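You operate a simulated robot arm through the tools that you are given. There is no shell and no other tool. Be economical: measure what you need, move in short steps, check, and stop when the job is done.

The job below is to be done with a simulated robot arm. You get a single attempt, and the scene is never put back.

TASK
Lamp on, wipe the dusty display, zero it, pace slider to half.
Fine: use the green pad and put it back.

Only the result counts: the job must be done as asked and must still hold three seconds after the hand-in. Knocking over, shifting, dropping, spilling or breaking anything else fails it.

THE ROBOT
A 7-joint arm with a two-finger parallel gripper, fixed in place. Base frame: the origin is at the foot of the arm, x ahead of it, y to its left, z up. Readings come in mm, degrees, newtons and seconds.
Its first joint turns from -166.0 to 166.0 degrees. Payload 4.4 kg.
The TCP is the grasp point between the finger pads, 23 mm short of the fingertips. In the tool frame z runs along the fingers and y along their closing line. Largest opening 94 mm; finger width 38, thickness 10; the body of the gripper, 54 by 96 mm, starts 39 mm behind the TCP.
Orientation is told as [roll, pitch, yaw] about the base's x, y, z axes, in that order, counted from this pose: with the fingers straight down and closing along the base's y, the tool's x points along the base's -x, its y along +y and its z along -z.

THE INTERFACE
- The arm moves only by the tool arm_command. Its argument "deltas" is a list of rows, each a list of 6 numbers: the shift along the base's x, y, z in mm, then the turn, a rotation vector about the base's x, y, z in degrees. In form: [[dx, dy, dz, rx, ry, rz], ...]. A call has 1 to 10 rows; each row is the pose to reach, as a shift and turn from the pose commanded when the call began. "jaw" is the opening, from 0 (shut) to 1 (fully open), set as the call begins (left out, the last holds). Each row takes 0.2 s and may step no farther than 50 mm and 8.6 degrees from the row before; otherwise, or with a gripper value out of range, the whole call is refused. A pose out of reach is approached as far as the arm can. The call stops where the force on the tool passes 80 N (or 10 N more than at its start, if that is more) or the arm is blocked; 0.2 s more then pass. Each finger travels about 72 mm/s and halts on what it meets, pressing with about 21 N; the grip force reading is that of the motor and also rises with nothing between the fingers. The clock runs only during rows and for 0.2 s after the last one: add rows that repeat a pose to give the fingers time. It gives the time, the measured TCP pose, the force on the tool (base axes), the opening and the grip force at its end, in the units of the frame above (readings bear some noise).
- Cameras (640 x 400 px; columns grow to the right, rows downward): "scene" is fixed at [45.9, 498.5, 1684.3]; the picture's right is [-0.30, -0.95, 0.00], its down [-0.84, 0.26, -0.47] and it looks along [0.45, -0.14, -0.88] (base axes); focal length 286 px, centre (320, 200). "wrist" rides on the gripper at [86, 16, -74] in the tool frame; the picture's right is [-0.18, 0.98, 0.00], its down [-0.58, -0.11, -0.81] and it looks along [-0.79, -0.15, 0.59] (tool axes); focal length 243 px, centre (320, 200). There is no depth. A picture from a camera that has moved, and an enlarged one, comes with that camera's place and axes in the base frame and with its lens. The place of the scene camera against the robot may be out by one fixed shift of up to 18 mm in any direction.
- camera(camera): a new picture of that camera. The clock stands still meanwhile.
- inspect(camera, box): a new picture of the part [left, top, right, bottom] of that camera's present view, enlarged. The clock stands still meanwhile.
- finish_job(): hands the job in; it is judged then, once.

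Go step by step. Nothing tells you positions but the pictures and the camera data: compare them with the known pose of the tool, close in by small moves and look again before you grip or let go. The budget is 120 turns and 76 pictures, counting those below and the enlarged ones. Unless the task says otherwise, let go and move clear before handing in.

The tools are called after ">>>" as a command line: name --pt "numbers of a row" for each row, then --argument value for the rest, lists and objects as JSON in quotes. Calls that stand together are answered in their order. arm_command: Moves the arm, as the interface text tells. Its arguments: {"type":"object","properties":{"deltas":{"type":"array"},"jaw":{"type":"number"}},"required":["deltas"]} The other tools are called the same way: camera (camera) takes a picture; inspect (camera, box) takes an enlarged picture of a part of a camera's view; finish_job () hands the job in.

At the start:

```text
clock: 0.0
tool_pos: [543.5, 690.1, 1318.8]
orientation: [0.0, -0.1, 0.1]
contact_force: [0.3, -0.8, -0.6]
grip_width: 94.0
gripper_force: 0.1
```

scene: 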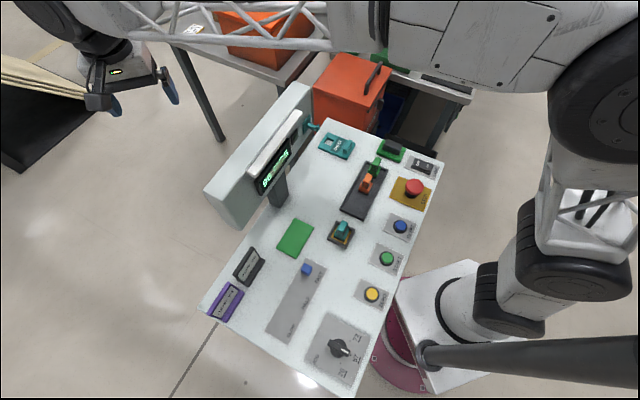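
wrist: 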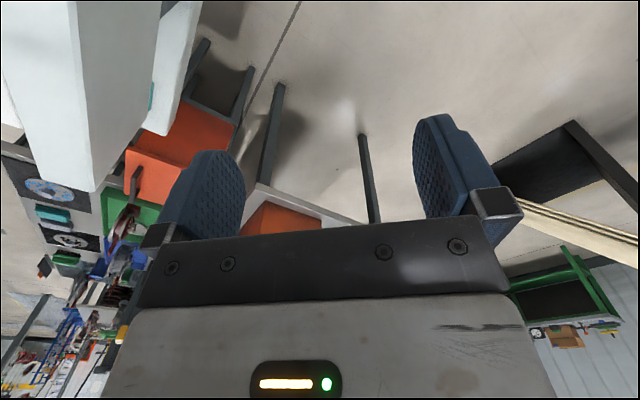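

I see a control panel with buttons, sliders, a green pad, and a display on a post. I'll enlarge the panel to read the labels.

>>> inspect --camera "scene" --box '[200, 80, 330, 210]'

>>> inspect --camera "scene" --box '[310, 110, 450, 200]'

>>> inspect --camera "scene" --box '[310, 195, 430, 310]'

>>> inspect --camera "scene" --box '[190, 210, 400, 400]'

```text
3.08 times, centred on (265, 145) of scene
camera zoom: at [45.9, 498.5, 1684.3], right [-0.3, -0.95, 0.0], down [-0.84, 0.26, -0.47], along [0.45, -0.14, -0.88], focal length 879 px, centre (489, 369)
```

zoom: 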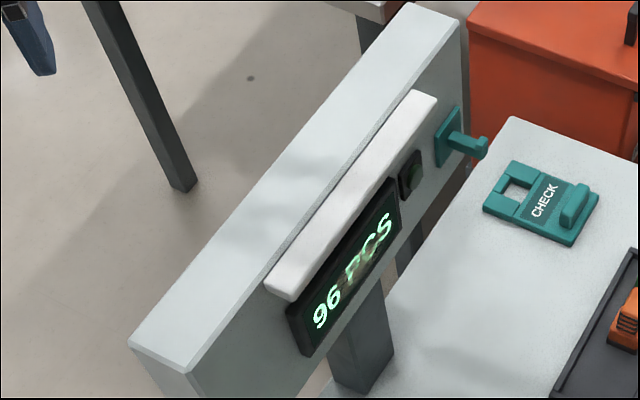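

```text
4.44 times, centred on (380, 155) of scene
camera zoom: at [45.9, 498.5, 1684.3], right [-0.3, -0.95, 0.0], down [-0.84, 0.26, -0.47], along [0.45, -0.14, -0.88], focal length 1270 px, centre (53, 400)
```

zoom: 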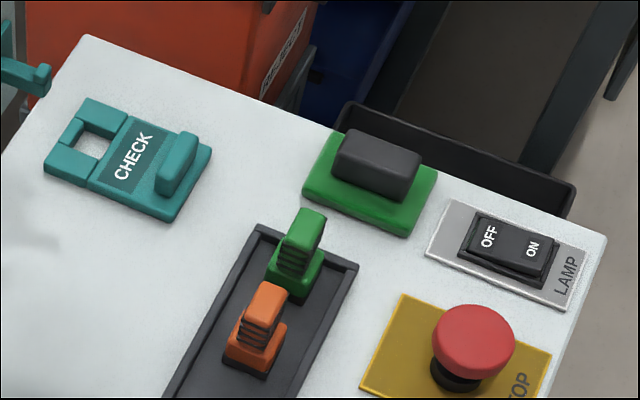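

```text
3.48 times, centred on (370, 252) of scene
camera zoom: at [45.9, 498.5, 1684.3], right [-0.3, -0.95, 0.0], down [-0.84, 0.26, -0.47], along [0.45, -0.14, -0.88], focal length 994 px, centre (146, 17)
```

zoom: 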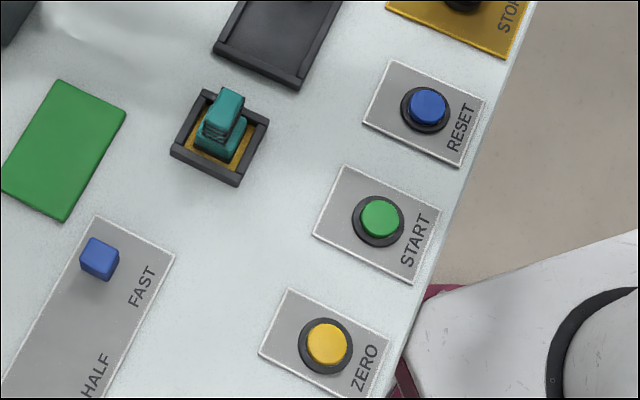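

```text
2.11 times, centred on (295, 305) of scene
camera zoom: at [45.9, 498.5, 1684.3], right [-0.3, -0.95, 0.0], down [-0.84, 0.26, -0.47], along [0.45, -0.14, -0.88], focal length 602 px, centre (373, -21)
```

zoom: 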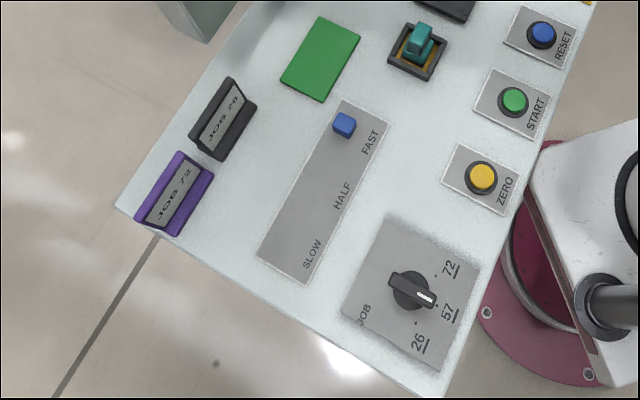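

The panel sits at about 45° and the display board stands at its far side. I'll bring the arm over the near side, turned 45°, for a closer look.

>>> arm_command --pt "-29 -39 0 0 0 4.5" --pt "-58 -78 0 0 0 9" --pt "-87 -117 0 0 0 13.5" --pt "-116 -156 0 0 0 18" --pt "-145 -195 0 0 0 22.5" --pt "-174 -234 0 0 0 27" --pt "-203 -273 0 0 0 31.5" --pt "-232 -312 0 0 0 36" --pt "-261 -351 0 0 0 40.5" --pt "-290 -390 0 0 0 45"

>>> camera --camera "wrist"

>>> camera --camera "scene"

```text
clock: 2.2
tool_pos: [253.2, 300.0, 1318.8]
orientation: [0.0, 0.0, 45.2]
contact_force: [-0.7, -0.1, -0.3]
grip_width: 94.2
gripper_force: 0.0
```

```text
69 pictures are left
camera wrist: at [179.4, 249.7, 1393.1], right [-0.57, 0.82, 0.0], down [0.49, 0.34, 0.81], along [0.66, 0.46, -0.59], focal length 243 px, centre (320, 200)
```

wrist: 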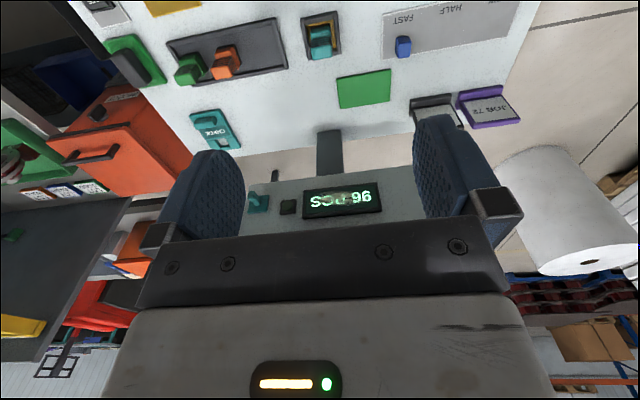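

```text
68 pictures are left
```

scene: 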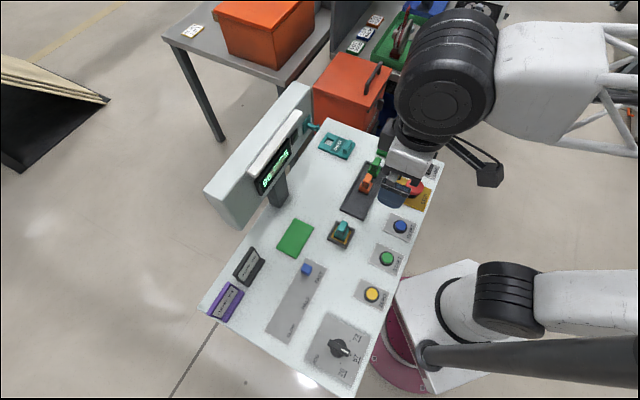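

The wrist camera shows the panel upside-down. I'll enlarge the display, the pad candidates and the lamp.

>>> inspect --camera "wrist" --box '[230, 160, 420, 250]'

>>> inspect --camera "wrist" --box '[80, 0, 320, 150]'

>>> inspect --camera "wrist" --box '[300, 0, 520, 140]'

```text
3.37 times, centred on (325, 205) of wrist
camera zoom: at [179.4, 249.7, 1393.1], right [-0.57, 0.82, 0.0], down [0.49, 0.34, 0.81], along [0.66, 0.46, -0.59], focal length 817 px, centre (303, 183)
```

zoom: 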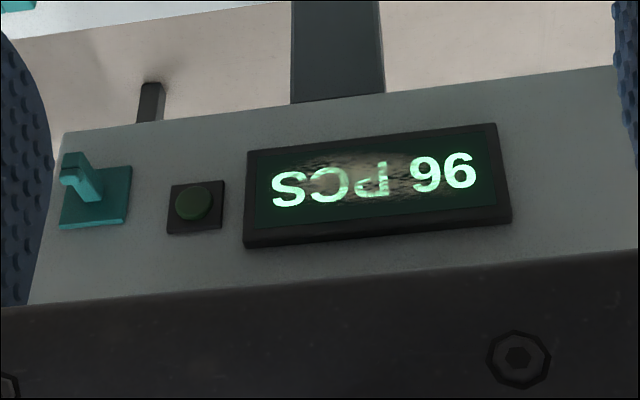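

```text
2.67 times, centred on (200, 75) of wrist
camera zoom: at [179.4, 249.7, 1393.1], right [-0.57, 0.82, 0.0], down [0.49, 0.34, 0.81], along [0.66, 0.46, -0.59], focal length 647 px, centre (640, 533)
```

zoom: 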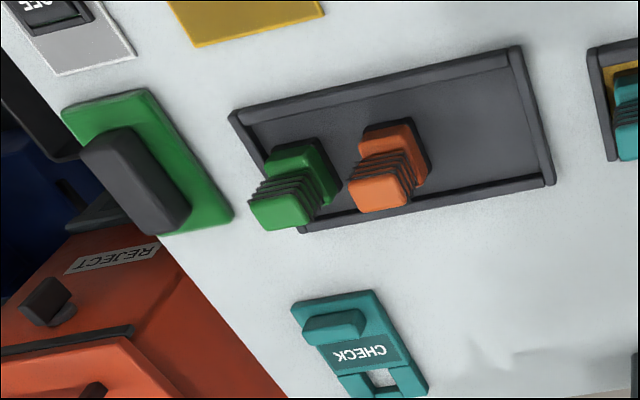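

```text
2.86 times, centred on (410, 70) of wrist
camera zoom: at [179.4, 249.7, 1393.1], right [-0.57, 0.82, 0.0], down [0.49, 0.34, 0.81], along [0.66, 0.46, -0.59], focal length 693 px, centre (63, 571)
```

zoom: 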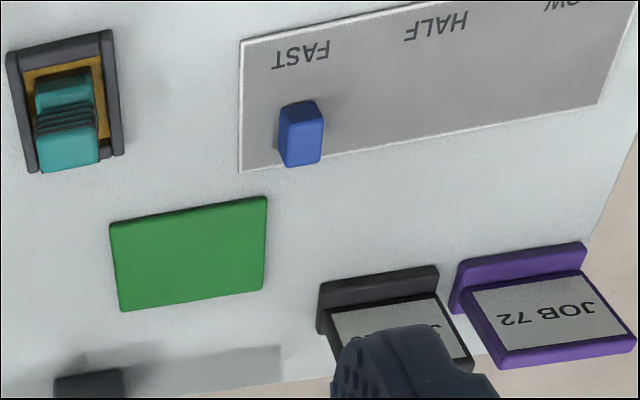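

There are several green items: a handled one in the tray, a plate with a dark block, and a flat sheet. I'll move closer to tell them apart.

>>> arm_command --pt "0 -36 -30 0 0 0" --pt "0 -72 -60 0 0 0" --pt "0 -108 -90 0 0 0" --pt "0 -144 -120 0 0 0" --pt "0 -170 -150 0 0 0" --pt "0 -170 -180 0 0 0"

>>> camera --camera "wrist"

```text
clock: 3.6
tool_pos: [252.2, 130.0, 1139.2]
orientation: [-0.1, 0.0, 45.0]
contact_force: [0.4, 0.1, 0.5]
grip_width: 94.0
gripper_force: 0.2
```

```text
64 pictures are left
camera wrist: at [179.7, 80.5, 1213.4], right [-0.56, 0.83, 0.0], down [0.49, 0.33, 0.81], along [0.67, 0.46, -0.59], focal length 243 px, centre (320, 200)
```

wrist: 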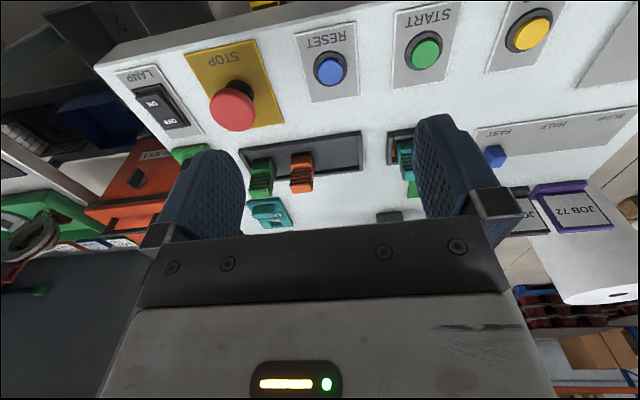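

>>> inspect --camera "wrist" --box '[225, 110, 435, 230]'

>>> inspect --camera "wrist" --box '[100, 40, 280, 160]'

```text
3.05 times, centred on (330, 170) of wrist
camera zoom: at [179.7, 80.5, 1213.4], right [-0.56, 0.83, 0.0], down [0.49, 0.33, 0.81], along [0.67, 0.46, -0.59], focal length 739 px, centre (290, 291)
```

zoom: 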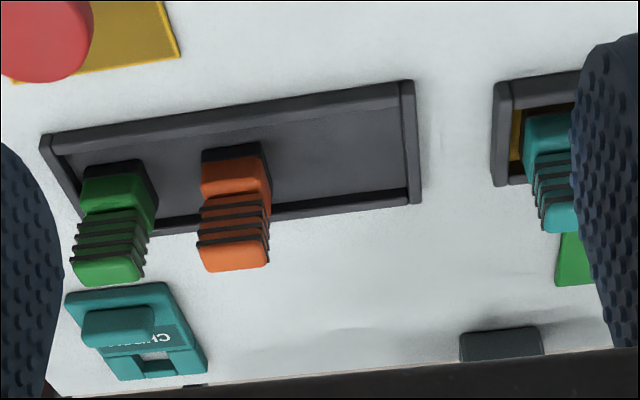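

```text
3.33 times, centred on (190, 100) of wrist
camera zoom: at [179.7, 80.5, 1213.4], right [-0.56, 0.83, 0.0], down [0.49, 0.33, 0.81], along [0.67, 0.46, -0.59], focal length 809 px, centre (753, 533)
```

zoom: 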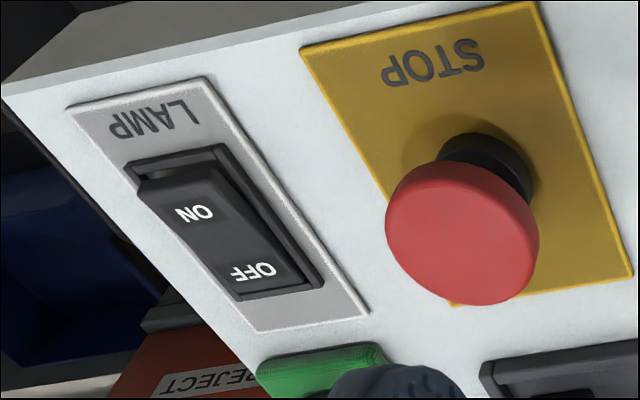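

The green pad with a dark felt foot and ribbed grip is in the tray. The lamp rocker has its ON end raised, so OFF is set. I'll shut the jaw and hover over the ON end.

>>> arm_command --pt "35 -25 0 0 0 0" --pt "70 -50 0 0 0 0" --pt "105 -75 0 0 0 0" --pt "140 -100 0 0 0 0" --pt "175 -125 0 0 0 0" --pt "199 -138 -30 0 0 0" --pt "199 -138 -75 0 0 0" --pt "199 -138 -120 0 0 0" --pt "199 -138 -165 0 0 0" --jaw 0

>>> camera --camera "wrist"

>>> inspect --camera "scene" --box '[370, 120, 470, 200]'

```text
clock: 5.6
tool_pos: [451.6, -8.7, 972.9]
orientation: [0.0, 0.0, 45.0]
contact_force: [-0.1, 0.0, -0.3]
grip_width: 0.2
gripper_force: 21.0
```

```text
61 pictures are left
camera wrist: at [379.1, -58.0, 1048.2], right [-0.56, 0.83, 0.0], down [0.49, 0.33, 0.81], along [0.67, 0.46, -0.59], focal length 243 px, centre (320, 200)
```

wrist: 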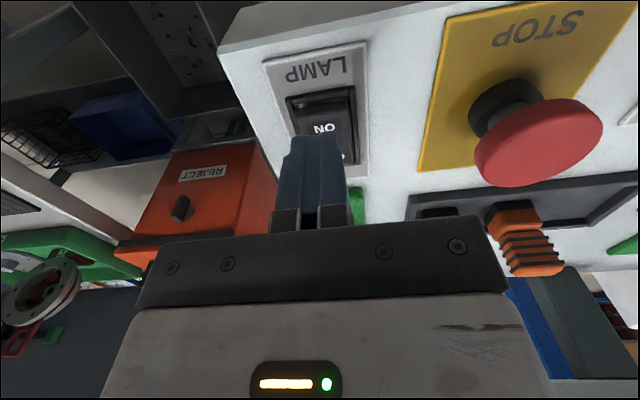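

```text
5.00 times, centred on (420, 160) of scene
camera zoom: at [45.9, 498.5, 1684.3], right [-0.3, -0.95, 0.0], down [-0.84, 0.26, -0.47], along [0.45, -0.14, -0.88], focal length 1428 px, centre (-180, 400)
```

zoom: 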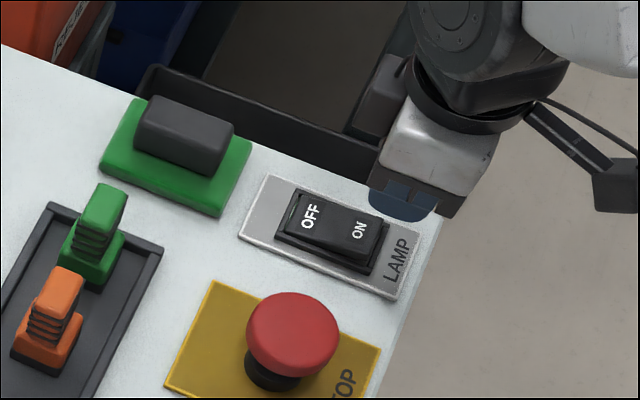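

The fingertips sit over the ON end of the rocker. I'll press down in small steps.

>>> arm_command --pt "0 0 -12 0 0 0" --pt "0 0 -22 0 0 0" --pt "0 0 -28 0 0 0" --pt "0 0 -32 0 0 0" --pt "0 0 -35 0 0 0" --pt "0 0 -38 0 0 0"

>>> inspect --camera "scene" --box '[390, 130, 470, 194]'

```text
clock: 7.0
tool_pos: [451.7, -7.4, 937.4]
orientation: [0.0, 0.1, 45.0]
contact_force: [-8.1, 1.3, 15.3]
grip_width: 0.1
gripper_force: 20.7
```

```text
6.25 times, centred on (430, 162) of scene
camera zoom: at [45.9, 498.5, 1684.3], right [-0.3, -0.95, 0.0], down [-0.84, 0.26, -0.47], along [0.45, -0.14, -0.88], focal length 1786 px, centre (-368, 438)
```

zoom: 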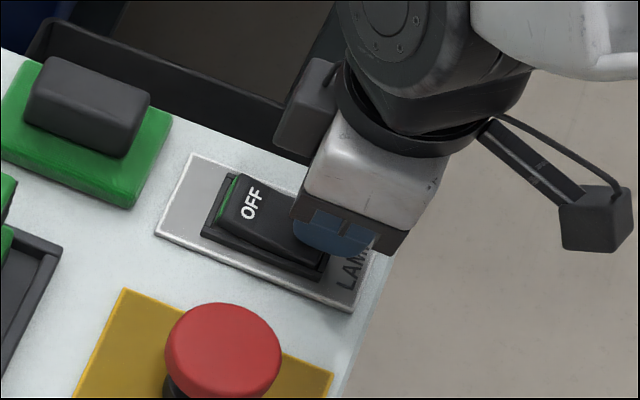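

The rocker tipped over, with the OFF end now raised and a green edge showing. I'll go up and check.

>>> arm_command --pt "0 0 30 0 0 0" --pt "0 0 75 0 0 0" --pt "0 0 120 0 0 0" --pt "-20 20 160 0 0 0" --pt "-50 50 180 0 0 0" --pt "-80 80 180 0 0 0" --jaw 1

>>> camera --camera "scene"

>>> camera --camera "wrist"

```text
clock: 8.4
tool_pos: [372.6, 72.7, 1115.9]
orientation: [0.0, 0.0, 45.0]
contact_force: [-0.8, -0.2, -0.2]
grip_width: 93.8
gripper_force: 0.0
```

```text
58 pictures are left
```

scene: 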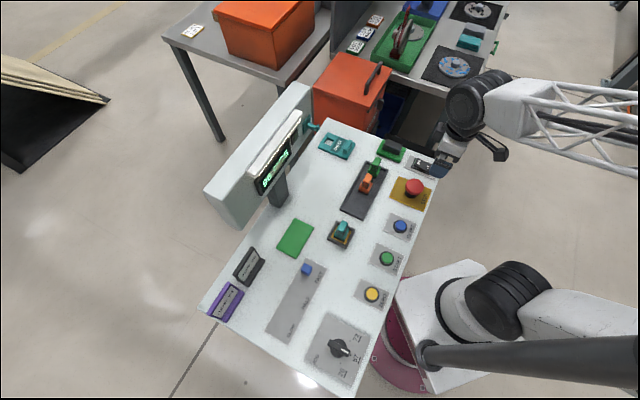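

```text
57 pictures are left
camera wrist: at [299.9, 23.1, 1191.3], right [-0.56, 0.83, 0.0], down [0.49, 0.33, 0.81], along [0.67, 0.46, -0.59], focal length 243 px, centre (320, 200)
```

wrist: 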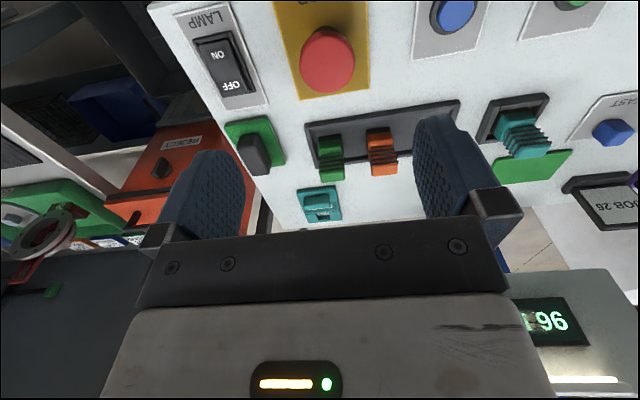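

The lamp strip over the display is lit. Next is a close look at the pads.

>>> inspect --camera "wrist" --box '[210, 85, 420, 225]'

>>> inspect --camera "wrist" --box '[460, 80, 600, 190]'

>>> inspect --camera "scene" --box '[320, 125, 420, 225]'

```text
2.86 times, centred on (315, 155) of wrist
camera zoom: at [299.9, 23.1, 1191.3], right [-0.56, 0.83, 0.0], down [0.49, 0.33, 0.81], along [0.67, 0.46, -0.59], focal length 693 px, centre (334, 329)
```

zoom: 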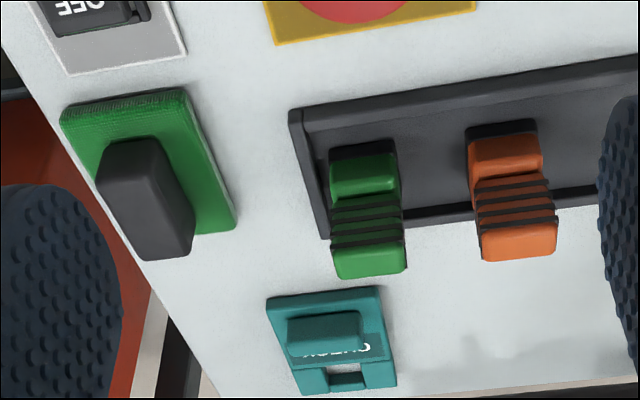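

```text
3.64 times, centred on (530, 135) of wrist
camera zoom: at [299.9, 23.1, 1191.3], right [-0.56, 0.83, 0.0], down [0.49, 0.33, 0.81], along [0.67, 0.46, -0.59], focal length 882 px, centre (-444, 436)
```

zoom: 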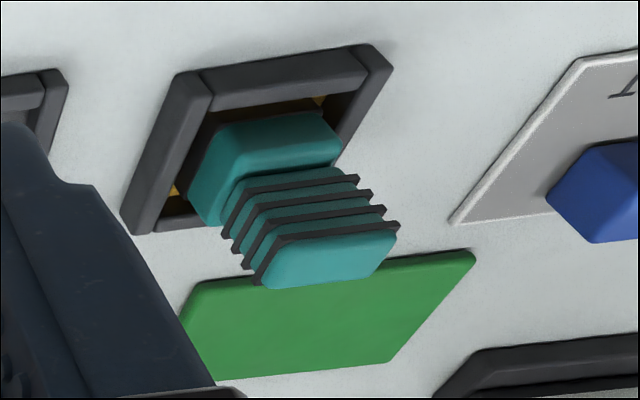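

```text
4.00 times, centred on (370, 175) of scene
camera zoom: at [45.9, 498.5, 1684.3], right [-0.3, -0.95, 0.0], down [-0.84, 0.26, -0.47], along [0.45, -0.14, -0.88], focal length 1143 px, centre (120, 300)
```

zoom: 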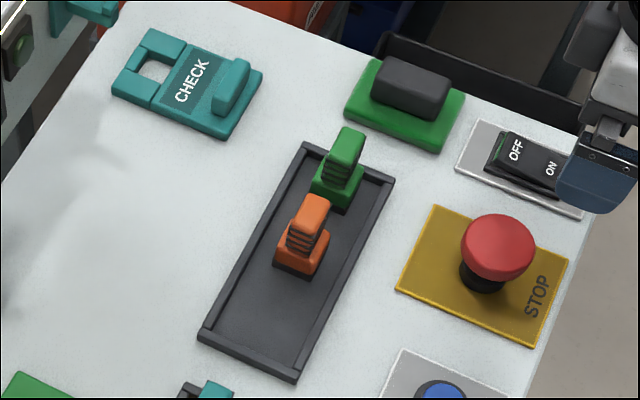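

I take the green handled pad in the tray, the twin of the orange one, to be the pad meant. The textured plate looks like an abrasive scourer. I'll hover over the green one, whose top is about (494,177,970).

>>> arm_command --pt "31 27 0 0 0 0" --pt "62 54 0 0 0 0" --pt "93 80 0 0 0 0" --pt "124 107 0 0 0 0" --pt "124 107 -40 0 0 0" --pt "124 107 -71 0 0 0" --jaw 0.65

>>> camera --camera "wrist"

>>> inspect --camera "scene" --box '[320, 105, 440, 225]'

```text
clock: 9.8
tool_pos: [494.6, 179.4, 1044.3]
orientation: [0.0, 0.0, 45.0]
contact_force: [-0.2, -0.7, -0.5]
grip_width: 61.0
gripper_force: 0.0
```

```text
53 pictures are left
camera wrist: at [422.6, 129.7, 1119.5], right [-0.56, 0.83, 0.0], down [0.49, 0.33, 0.81], along [0.67, 0.46, -0.59], focal length 243 px, centre (320, 200)
```

wrist: 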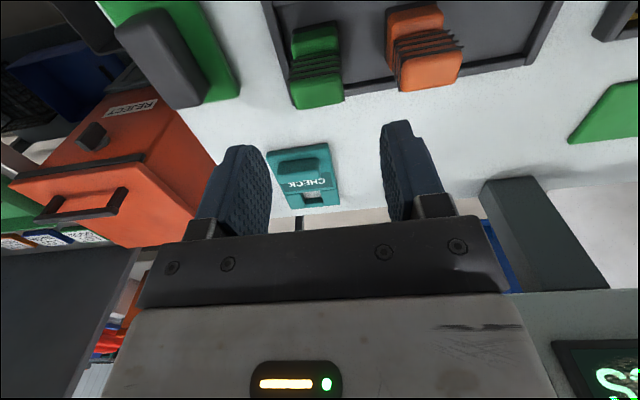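

```text
3.33 times, centred on (380, 165) of scene
camera zoom: at [45.9, 498.5, 1684.3], right [-0.3, -0.95, 0.0], down [-0.84, 0.26, -0.47], along [0.45, -0.14, -0.88], focal length 952 px, centre (120, 317)
```

zoom: 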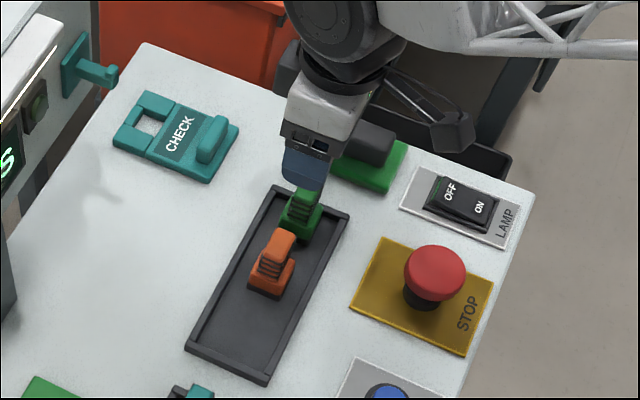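

The handle lies almost directly under the TCP. I'll enlarge it to find its middle.

>>> inspect --camera "wrist" --box '[260, 0, 380, 120]'

>>> inspect --camera "wrist" --box '[90, 0, 250, 120]'

```text
3.33 times, centred on (320, 60) of wrist
camera zoom: at [422.6, 129.7, 1119.5], right [-0.56, 0.83, 0.0], down [0.49, 0.33, 0.81], along [0.67, 0.46, -0.59], focal length 809 px, centre (320, 667)
```

zoom: 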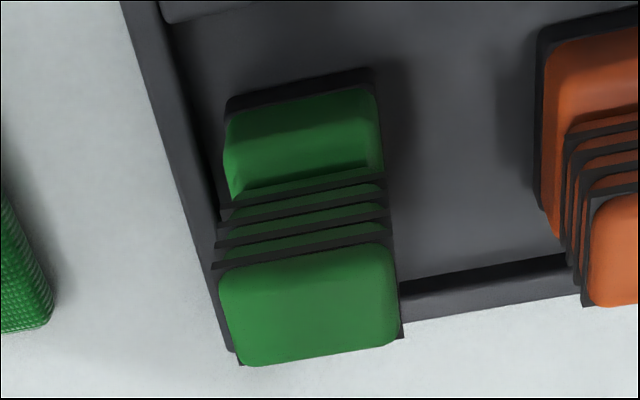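

```text
3.33 times, centred on (170, 60) of wrist
camera zoom: at [422.6, 129.7, 1119.5], right [-0.56, 0.83, 0.0], down [0.49, 0.33, 0.81], along [0.67, 0.46, -0.59], focal length 809 px, centre (820, 667)
```

zoom: 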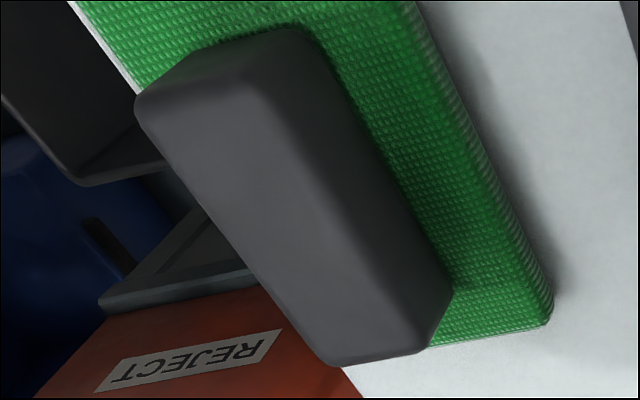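

The top centre is at about (494,177). I'll descend around the handle, then close.

>>> arm_command --pt "0 -2 -30 0 0 0" --pt "0 -2 -60 0 0 0" --pt "0 -2 -76 0 0 0" --pt "0 -2 -86 0 0 0"

>>> camera --camera "wrist"

```text
clock: 10.8
tool_pos: [496.0, 178.3, 958.7]
orientation: [0.0, 0.0, 45.0]
contact_force: [0.1, -0.2, 0.6]
grip_width: 61.3
gripper_force: 0.2
```

```text
49 pictures are left
camera wrist: at [423.3, 127.8, 1033.2], right [-0.56, 0.83, 0.0], down [0.49, 0.33, 0.81], along [0.67, 0.46, -0.59], focal length 243 px, centre (320, 200)
```

wrist: 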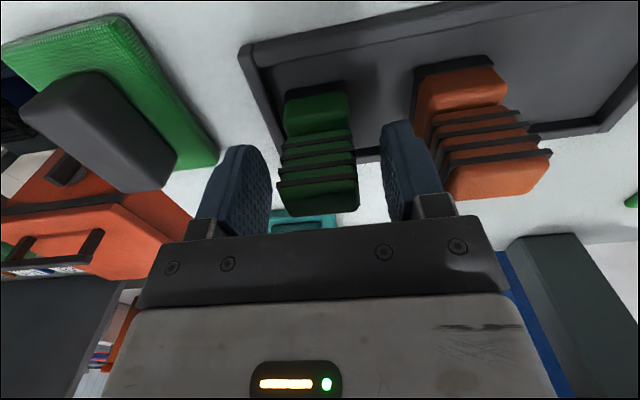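

The fingers straddle the green handle. Closing the jaw now.

>>> arm_command --pt "0 0 0 0 0 0" --pt "0 0 0 0 0 0" --pt "0 0 0 0 0 0" --jaw 0

>>> camera --camera "wrist"

```text
clock: 11.6
tool_pos: [496.1, 177.5, 959.3]
orientation: [0.1, 0.0, 44.9]
contact_force: [0.4, -0.6, 0.4]
grip_width: 33.8
gripper_force: 21.0
```

```text
48 pictures are left
camera wrist: at [423.3, 127.8, 1033.2], right [-0.56, 0.83, 0.0], down [0.49, 0.33, 0.81], along [0.67, 0.46, -0.59], focal length 243 px, centre (320, 200)
```

wrist: 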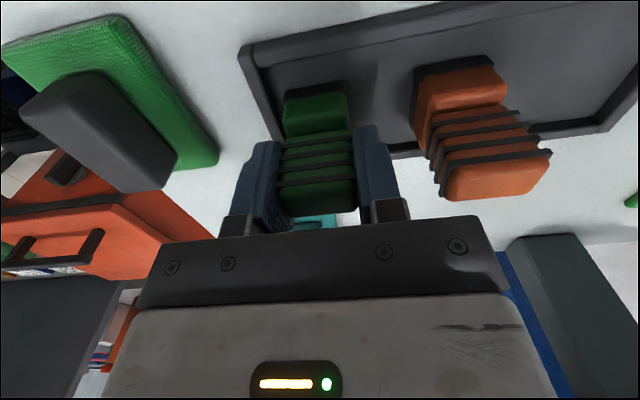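

The grip is firm at 33.8 mm. I'll lift straight up, then move to a spot where the display is visible past the gripper.

>>> arm_command --pt "0 0 10 0 0 0" --pt "0 0 40 0 0 0" --pt "0 0 85 0 0 0" --pt "-20 -10 130 0 0 0" --pt "-40 -25 170 0 0 0" --pt "-65 -40 210 0 0 0" --pt "-90 -50 250 0 0 0" --pt "-110 -60 294 0 0 0" --pt "-116 -68 340 0 0 0"

>>> camera --camera "wrist"

>>> camera --camera "scene"

```text
refused: row 4 steps farther than a row can; nothing moved
```

```text
47 pictures are left
camera wrist: at [423.3, 127.8, 1033.2], right [-0.56, 0.83, 0.0], down [0.49, 0.33, 0.81], along [0.67, 0.46, -0.59], focal length 243 px, centre (320, 200)
```

wrist: 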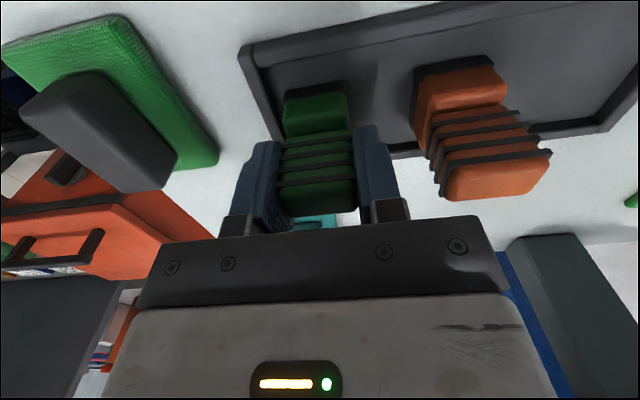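

```text
46 pictures are left
```

scene: 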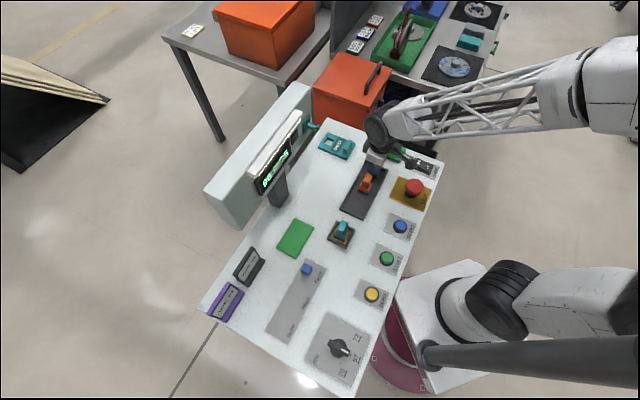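

The call was refused because one step was too long. I'll repeat it with smaller steps.

>>> arm_command --pt "0 0 10 0 0 0" --pt "0 0 40 0 0 0" --pt "0 0 80 0 0 0" --pt "-15 -8 122 0 0 0" --pt "-32 -18 164 0 0 0" --pt "-50 -28 208 0 0 0" --pt "-70 -40 250 0 0 0" --pt "-92 -54 290 0 0 0" --pt "-116 -68 330 0 0 0"

>>> camera --camera "wrist"

```text
clock: 13.6
tool_pos: [379.1, 109.6, 1289.7]
orientation: [0.0, 0.0, 45.0]
contact_force: [-0.8, -0.5, -1.8]
grip_width: 33.8
gripper_force: 21.2
```

```text
45 pictures are left
camera wrist: at [306.7, 60.1, 1364.6], right [-0.56, 0.83, 0.0], down [0.49, 0.33, 0.81], along [0.67, 0.46, -0.59], focal length 243 px, centre (320, 200)
```

wrist: 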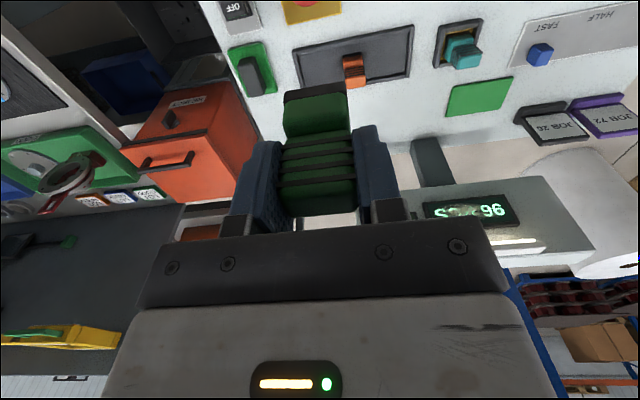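

>>> inspect --camera "wrist" --box '[400, 170, 560, 270]'

```text
4.00 times, centred on (480, 220) of wrist
camera zoom: at [306.7, 60.1, 1364.6], right [-0.56, 0.83, 0.0], down [0.49, 0.33, 0.81], along [0.67, 0.46, -0.59], focal length 970 px, centre (-320, 120)
```

zoom: 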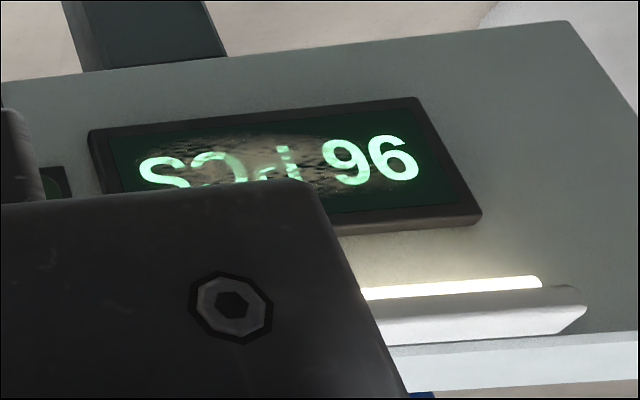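

The display face is a vertical plane at about x+y=940, centred near (456,484,1128) and 143×65 mm. I'll rotate the tool to point horizontally at it while staying well back.

>>> arm_command --pt "-3 19 -9 6 -6 0" --pt "-6 38 -18 12 -12 0" --pt "-9 57 -27 18 -18 0" --pt "-12 76 -36 24 -24 0" --pt "-15 95 -45 30 -30 0" --pt "-18 114 -54 36 -36 0" --pt "-21 133 -63 42 -42 0" --pt "-24 152 -72 48 -48 0" --pt "-27 171 -81 54 -54 0" --pt "-29 190 -90 60 -60 0"

>>> camera --camera "scene"

>>> camera --camera "wrist"

```text
clock: 15.8
tool_pos: [361.6, 305.6, 1171.7]
orientation: [-14.5, -76.8, 61.0]
contact_force: [0.1, -1.0, 1.8]
grip_width: 33.6
gripper_force: 20.5
out of reach, approached as far as the arm can: row 10
```

```text
43 pictures are left
```

scene: 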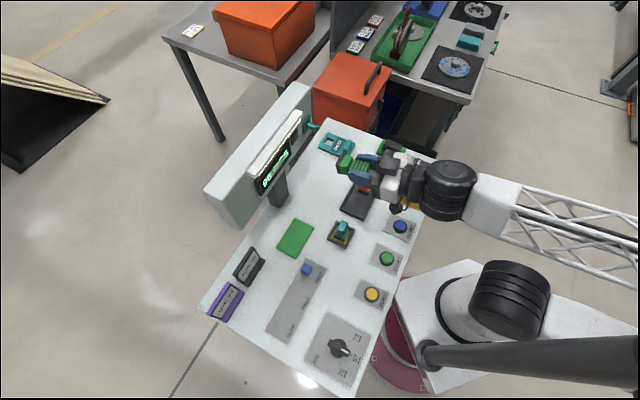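

```text
42 pictures are left
camera wrist: at [290.7, 247.0, 1102.3], right [-0.7, 0.71, 0.12], down [-0.4, -0.53, 0.75], along [0.59, 0.47, 0.65], focal length 243 px, centre (320, 200)
```

wrist: 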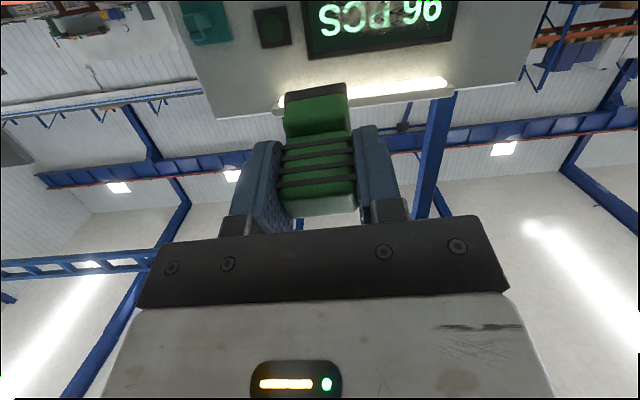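

The arm fell slightly short in tilt there. I'll move outward toward the display, which should ease the wrist, and check the result.

>>> arm_command --pt "6 20 -12 0 0 0" --pt "12 40 -24 0 0 0" --pt "18 60 -36 0 0 0" --pt "24 80 -48 0 0 0" --pt "30 100 -60 0 0 0"

>>> camera --camera "wrist"

```text
clock: 17.0
tool_pos: [384.9, 371.5, 1142.9]
orientation: [2.9, -79.5, 44.9]
contact_force: [0.0, -0.1, -0.4]
grip_width: 34.0
gripper_force: 20.4
out of reach, approached as far as the arm can: row 4, 5
```

```text
41 pictures are left
camera wrist: at [310.9, 318.9, 1072.0], right [-0.7, 0.69, 0.19], down [-0.38, -0.59, 0.72], along [0.6, 0.43, 0.67], focal length 243 px, centre (320, 200)
```

wrist: 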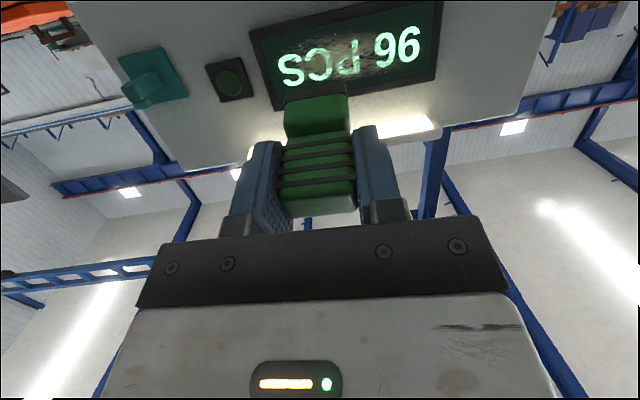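

Still short of the commanded pose. I'll look at the arm's posture in the scene.

>>> camera --camera "scene"

```text
40 pictures are left
```

scene: 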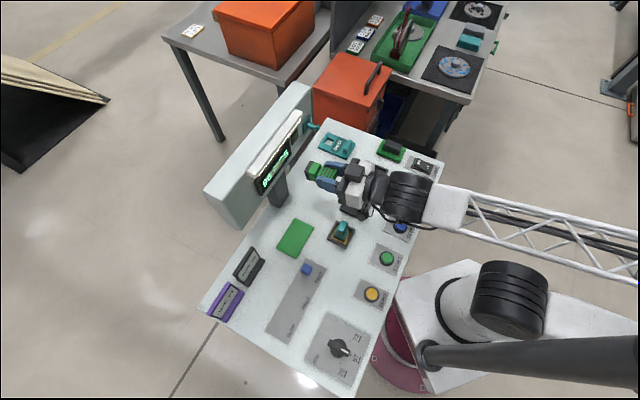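

The arm is bumping a joint limit. I'll test whether rolling the tool about its own axis frees it.

>>> arm_command --pt "0 0 0 6 6 0" --pt "0 0 0 12 12 0" --pt "0 0 0 18 18 0"

```text
clock: 17.8
tool_pos: [384.6, 373.3, 1142.9]
orientation: [74.2, -63.2, -26.3]
contact_force: [-0.4, 0.2, -1.4]
grip_width: 33.6
gripper_force: 20.9
```

The roll went through without trouble. Now I'll try the remaining tilt and a forward move from here.

>>> arm_command --pt "2 12 -4 2 -2 -0.7" --pt "4 24 -8 4 -4 -1.5" --pt "6 35 -12 6 -6 -2.2" --pt "8 46 -15 7.6 -7.6 -2.9"

>>> camera --camera "wrist"

```text
clock: 18.8
tool_pos: [423.1, 389.9, 1135.0]
orientation: [97.7, -64.8, -48.5]
contact_force: [-0.4, -0.4, -0.9]
grip_width: 34.0
gripper_force: 20.9
out of reach, approached as far as the arm can: row 2, 3, 4
```

```text
39 pictures are left
camera wrist: at [338.4, 372.1, 1060.3], right [-0.63, 0.52, 0.58], down [-0.3, -0.85, 0.43], along [0.72, 0.1, 0.69], focal length 243 px, centre (320, 200)
```

wrist: 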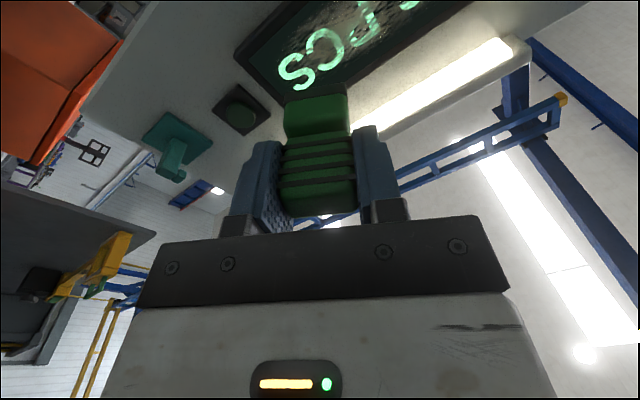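

It seems the forearm and tool line up here, a wrist singularity. I'll tip the tool down, swing it to point along +x, raise it, and then yaw in to the display from the side.

>>> arm_command --pt "-6 -13 13 -5.5 5.5 0" --pt "-12 -26 26 -11 11 0" --pt "-18 -39 39 -16.5 16.5 0" --pt "-24 -52 52 -22 22 0" --pt "-30 -65 65 -27.5 27.5 0" --pt "-36 -78 78 -33 33 0" --pt "-43 -90 95 -38.5 38.5 0"

>>> arm_command --pt "0 -4 0 0 0 -8" --pt "0 -8 0 0 0 -16" --pt "0 -12 0 0 0 -24" --pt "0 -16 0 0 0 -32" --pt "0 -20 0 0 0 -40" --pt "0 -20 0 0 0 -45"

>>> camera --camera "wrist"

```text
clock: 20.4
tool_pos: [311.7, 266.6, 1325.8]
orientation: [38.4, -40.3, 1.1]
contact_force: [4.2, -2.5, -2.8]
grip_width: 33.7
gripper_force: 20.6
out of reach, approached as far as the arm can: row 5
```

```text
clock: 21.8
tool_pos: [382.0, 280.4, 1230.2]
orientation: [20.4, -34.3, -31.3]
contact_force: [-0.6, 0.3, -1.1]
grip_width: 34.0
gripper_force: 20.7
```

```text
38 pictures are left
camera wrist: at [277.9, 330.3, 1244.2], right [0.44, 0.81, 0.39], down [-0.13, -0.37, 0.92], along [0.89, -0.46, -0.05], focal length 243 px, centre (320, 200)
```

wrist: 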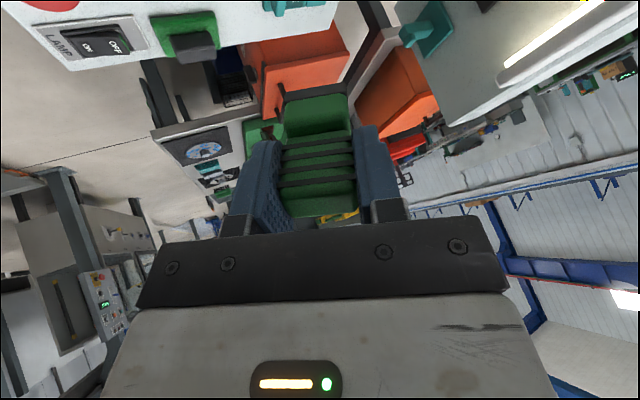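

The tool now points along +x, dipped about 50°. I'll raise it to horizontal.

>>> arm_command --pt "9 2 -12 0 -8.4 0" --pt "18 4 -24 0 -16.8 0" --pt "27 6 -36 0 -25.2 0" --pt "36 8 -48 0 -33.6 0" --pt "45 10 -60 0 -42 0" --pt "58 10 -80 0 -50 0"

>>> camera --camera "scene"

>>> camera --camera "wrist"

```text
clock: 23.2
tool_pos: [438.6, 289.8, 1149.5]
orientation: [88.3, -64.6, -87.0]
contact_force: [-1.0, 0.2, -1.2]
grip_width: 33.8
gripper_force: 20.9
```

```text
37 pictures are left
```

scene: 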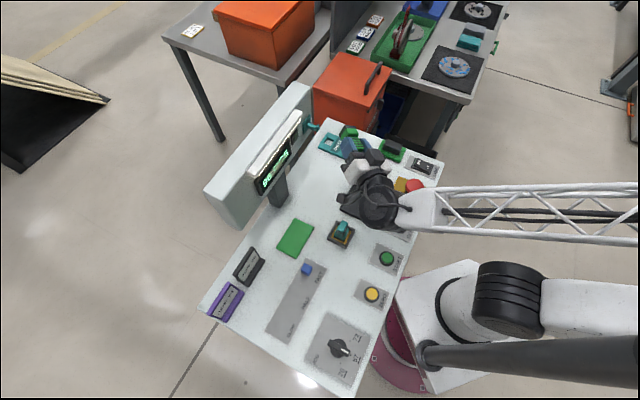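

```text
36 pictures are left
camera wrist: at [361.9, 339.9, 1079.5], right [-0.01, 0.81, 0.59], down [-0.79, -0.37, 0.49], along [0.61, -0.46, 0.65], focal length 243 px, centre (320, 200)
```

wrist: 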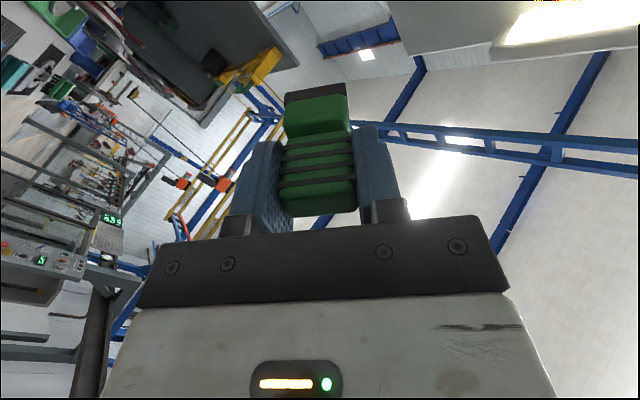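

The tool is horizontal along +x and reachable. I'll undo the 25° roll, then yaw in toward the display on an arc.

>>> arm_command --pt "0 0 0 -8.4 0 0" --pt "0 0 0 -16.8 0 0" --pt "0 0 0 -25.2 0 0"

>>> arm_command --pt "-1 28 -4 0 0 7.2" --pt "-6 54 -8 0 0 14.4" --pt "-15 78 -12 0 0 21.6" --pt "-27 100 -16 0 0 28.8" --pt "-40 120 -20 0 0 36" --pt "-55 136 -22 0 0 43.2"

>>> camera --camera "wrist"

>>> camera --camera "scene"

```text
clock: 24.0
tool_pos: [438.2, 290.0, 1150.2]
orientation: [2.1, -88.6, -1.2]
contact_force: [0.7, 0.3, -1.1]
grip_width: 33.6
gripper_force: 21.1
```

```text
clock: 25.4
tool_pos: [383.9, 426.8, 1129.1]
orientation: [7.1, -88.6, 37.0]
contact_force: [0.1, -0.9, -0.6]
grip_width: 33.7
gripper_force: 21.0
```

```text
35 pictures are left
camera wrist: at [317.8, 384.8, 1043.9], right [-0.68, 0.71, 0.19], down [-0.49, -0.63, 0.6], along [0.54, 0.32, 0.78], focal length 243 px, centre (320, 200)
```

wrist: 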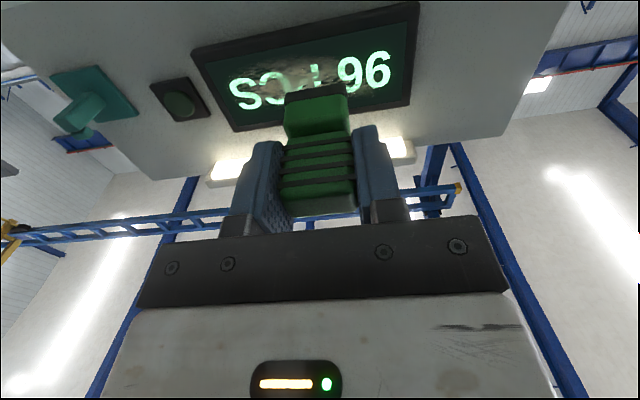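

```text
34 pictures are left
```

scene: 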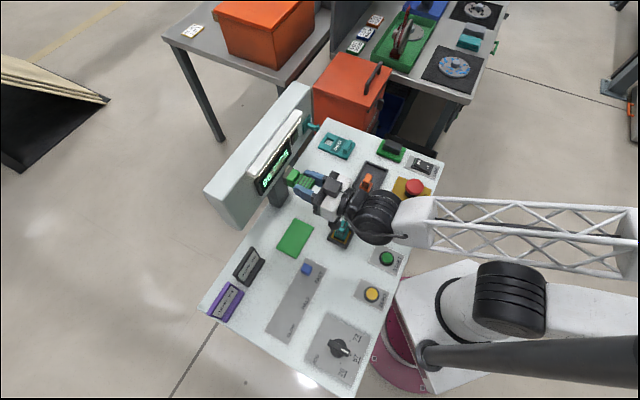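

The pose is now square to the display and about 37 mm away. I'll advance gently to find contact.

>>> arm_command --pt "8 8 -1 0.9 -0.9 0.7" --pt "17 17 -1 0.9 -0.9 0.7" --pt "21 21 -1 0.9 -0.9 0.7" --pt "23 23 -1 0.9 -0.9 0.7"

>>> inspect --camera "wrist" --box '[180, 0, 440, 200]'

```text
clock: 26.4
tool_pos: [407.3, 449.0, 1127.0]
orientation: [57.5, -89.9, -12.5]
contact_force: [-0.3, 0.3, -0.7]
grip_width: 33.7
gripper_force: 21.0
```

```text
2.00 times, centred on (310, 100) of wrist
camera zoom: at [342.3, 408.4, 1040.7], right [-0.69, 0.7, 0.19], down [-0.49, -0.65, 0.58], along [0.53, 0.31, 0.79], focal length 485 px, centre (340, 400)
```

zoom: 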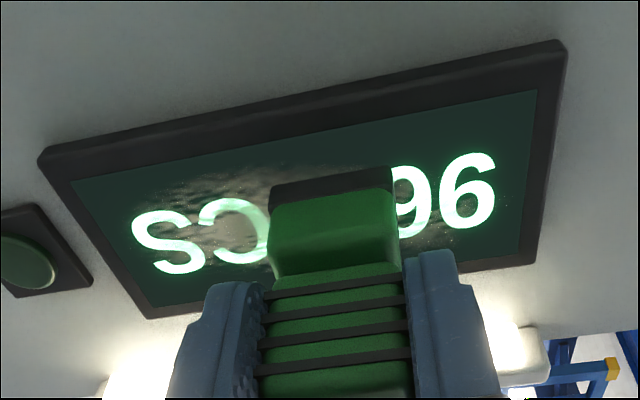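

The dust covers the central area. I'll creep forward to contact.

>>> arm_command --pt "1.5 1.5 0 0 0 0" --pt "3 3 0 0 0 0" --pt "4 4 0 0 0 0"

```text
clock: 27.2
tool_pos: [411.2, 453.3, 1125.3]
orientation: [60.8, -89.8, -16.0]
contact_force: [-11.8, -9.7, -0.9]
grip_width: 33.7
gripper_force: 21.0
```

Contact at about 15 N. I'll sweep along the screen at this height.

>>> arm_command --pt "-8 8 0 0 0 0" --pt "-16 16 0 0 0 0" --pt "-22 22 0 0 0 0" --pt "-12 12 0 0 0 0" --pt "0 0 0 0 0 0" --pt "10 -10 0 0 0 0" --pt "19 -19 0 0 0 0" --pt "28 -28 0 0 0 0" --pt "36 -36 0 0 0 0"

>>> camera --camera "wrist"

```text
clock: 29.2
tool_pos: [419.7, 440.9, 1128.1]
orientation: [24.1, -89.6, 19.8]
contact_force: [0.1, -0.2, -1.0]
grip_width: 33.6
gripper_force: 21.0
out of reach, approached as far as the arm can: row 6, 7, 8, 9
```

```text
32 pictures are left
camera wrist: at [354.6, 401.4, 1042.4], right [-0.68, 0.71, 0.19], down [-0.5, -0.64, 0.59], along [0.54, 0.3, 0.79], focal length 243 px, centre (320, 200)
```

wrist: 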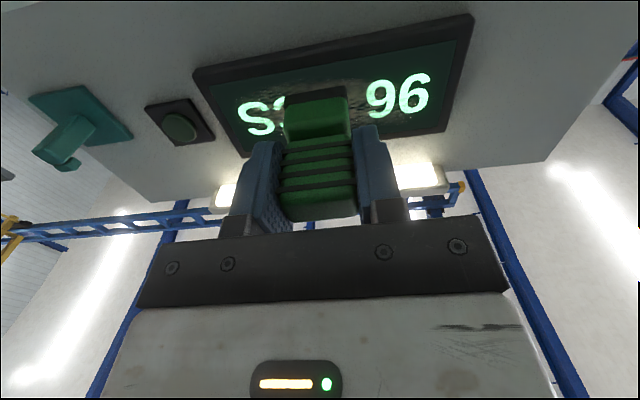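

The right part is wiped. Motion toward −e1 stalls at the wrist's limit, so I'll back off, roll the tool and retry in that direction.

>>> arm_command --pt "-10 -10 0 0 0 0" --pt "-20 -20 0 0 0 0" --pt "-20 -20 0 6 6 0" --pt "-20 -20 0 12 12 0" --pt "-20 -20 0 18 18 0" --pt "-20 -20 0 24 24 0" --pt "-20 -20 0 30 30 0"

>>> arm_command --pt "5 -5 0 0 0 0" --pt "10 -10 0 0 0 0" --pt "15 -15 0 0 0 0" --pt "20 -20 0 0 0 0" --pt "25 -25 0 0 0 0"

```text
clock: 30.8
tool_pos: [366.4, 452.9, 1164.4]
orientation: [86.0, -48.1, -44.3]
contact_force: [-1.4, 0.7, -1.3]
grip_width: 33.6
gripper_force: 21.0
out of reach, approached as far as the arm can: row 1, 2, 3, 4, 5, 6, 7
```

```text
clock: 32.0
tool_pos: [384.4, 440.4, 1174.9]
orientation: [85.1, -48.4, -44.3]
contact_force: [0.0, 0.4, -1.3]
grip_width: 33.6
gripper_force: 20.9
out of reach, approached as far as the arm can: row 2, 3, 4, 5
```

Rolling that way made it worse, so I'll roll the other way instead.

>>> arm_command --pt "-4 -6 -5 -6 -6 0" --pt "-8 -12 -10 -12 -12 0" --pt "-8 -12 -20 -18 -18 0" --pt "-8 -12 -30 -24 -24 0" --pt "-8 -12 -40 -30 -30 0" --pt "-8 -12 -47 -36 -36 0" --pt "-8 -12 -47 -42 -42 0" --pt "-8 -12 -47 -48 -48 0"

>>> camera --camera "wrist"

>>> camera --camera "scene"

```text
clock: 33.8
tool_pos: [376.1, 429.6, 1127.8]
orientation: [-92.7, -63.8, 134.1]
contact_force: [1.7, -0.8, -1.2]
grip_width: 33.5
gripper_force: 20.9
```

```text
31 pictures are left
camera wrist: at [337.8, 362.5, 1041.6], right [-0.64, 0.72, -0.27], down [-0.72, -0.43, 0.55], along [0.29, 0.55, 0.79], focal length 243 px, centre (320, 200)
```

wrist: 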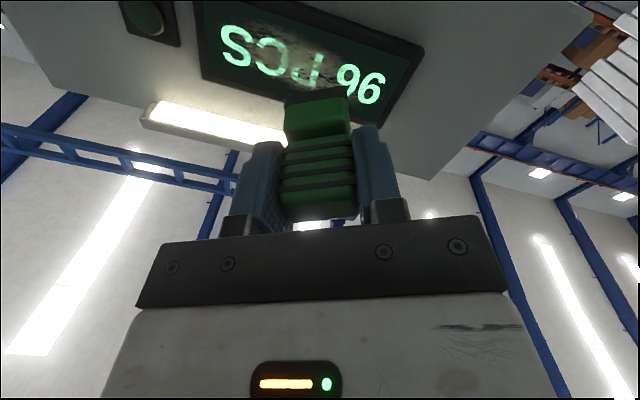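

```text
30 pictures are left
```

scene: 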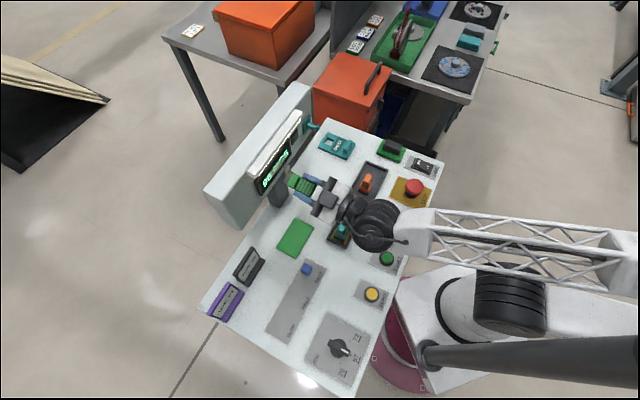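

The pose is reached at roll −26°. Testing motion toward −e1 from here.

>>> arm_command --pt "7 -7 0 0 0 0" --pt "14 -14 0 0 0 0" --pt "21 -21 0 0 0 0" --pt "28 -28 0 0 0 0" --pt "35 -35 0 0 0 0" --pt "42 -42 0 0 0 0"

```text
clock: 35.2
tool_pos: [410.2, 394.8, 1129.1]
orientation: [-92.5, -63.9, 133.6]
contact_force: [0.9, 0.0, -0.4]
grip_width: 33.8
gripper_force: 20.9
out of reach, approached as far as the arm can: row 6
```

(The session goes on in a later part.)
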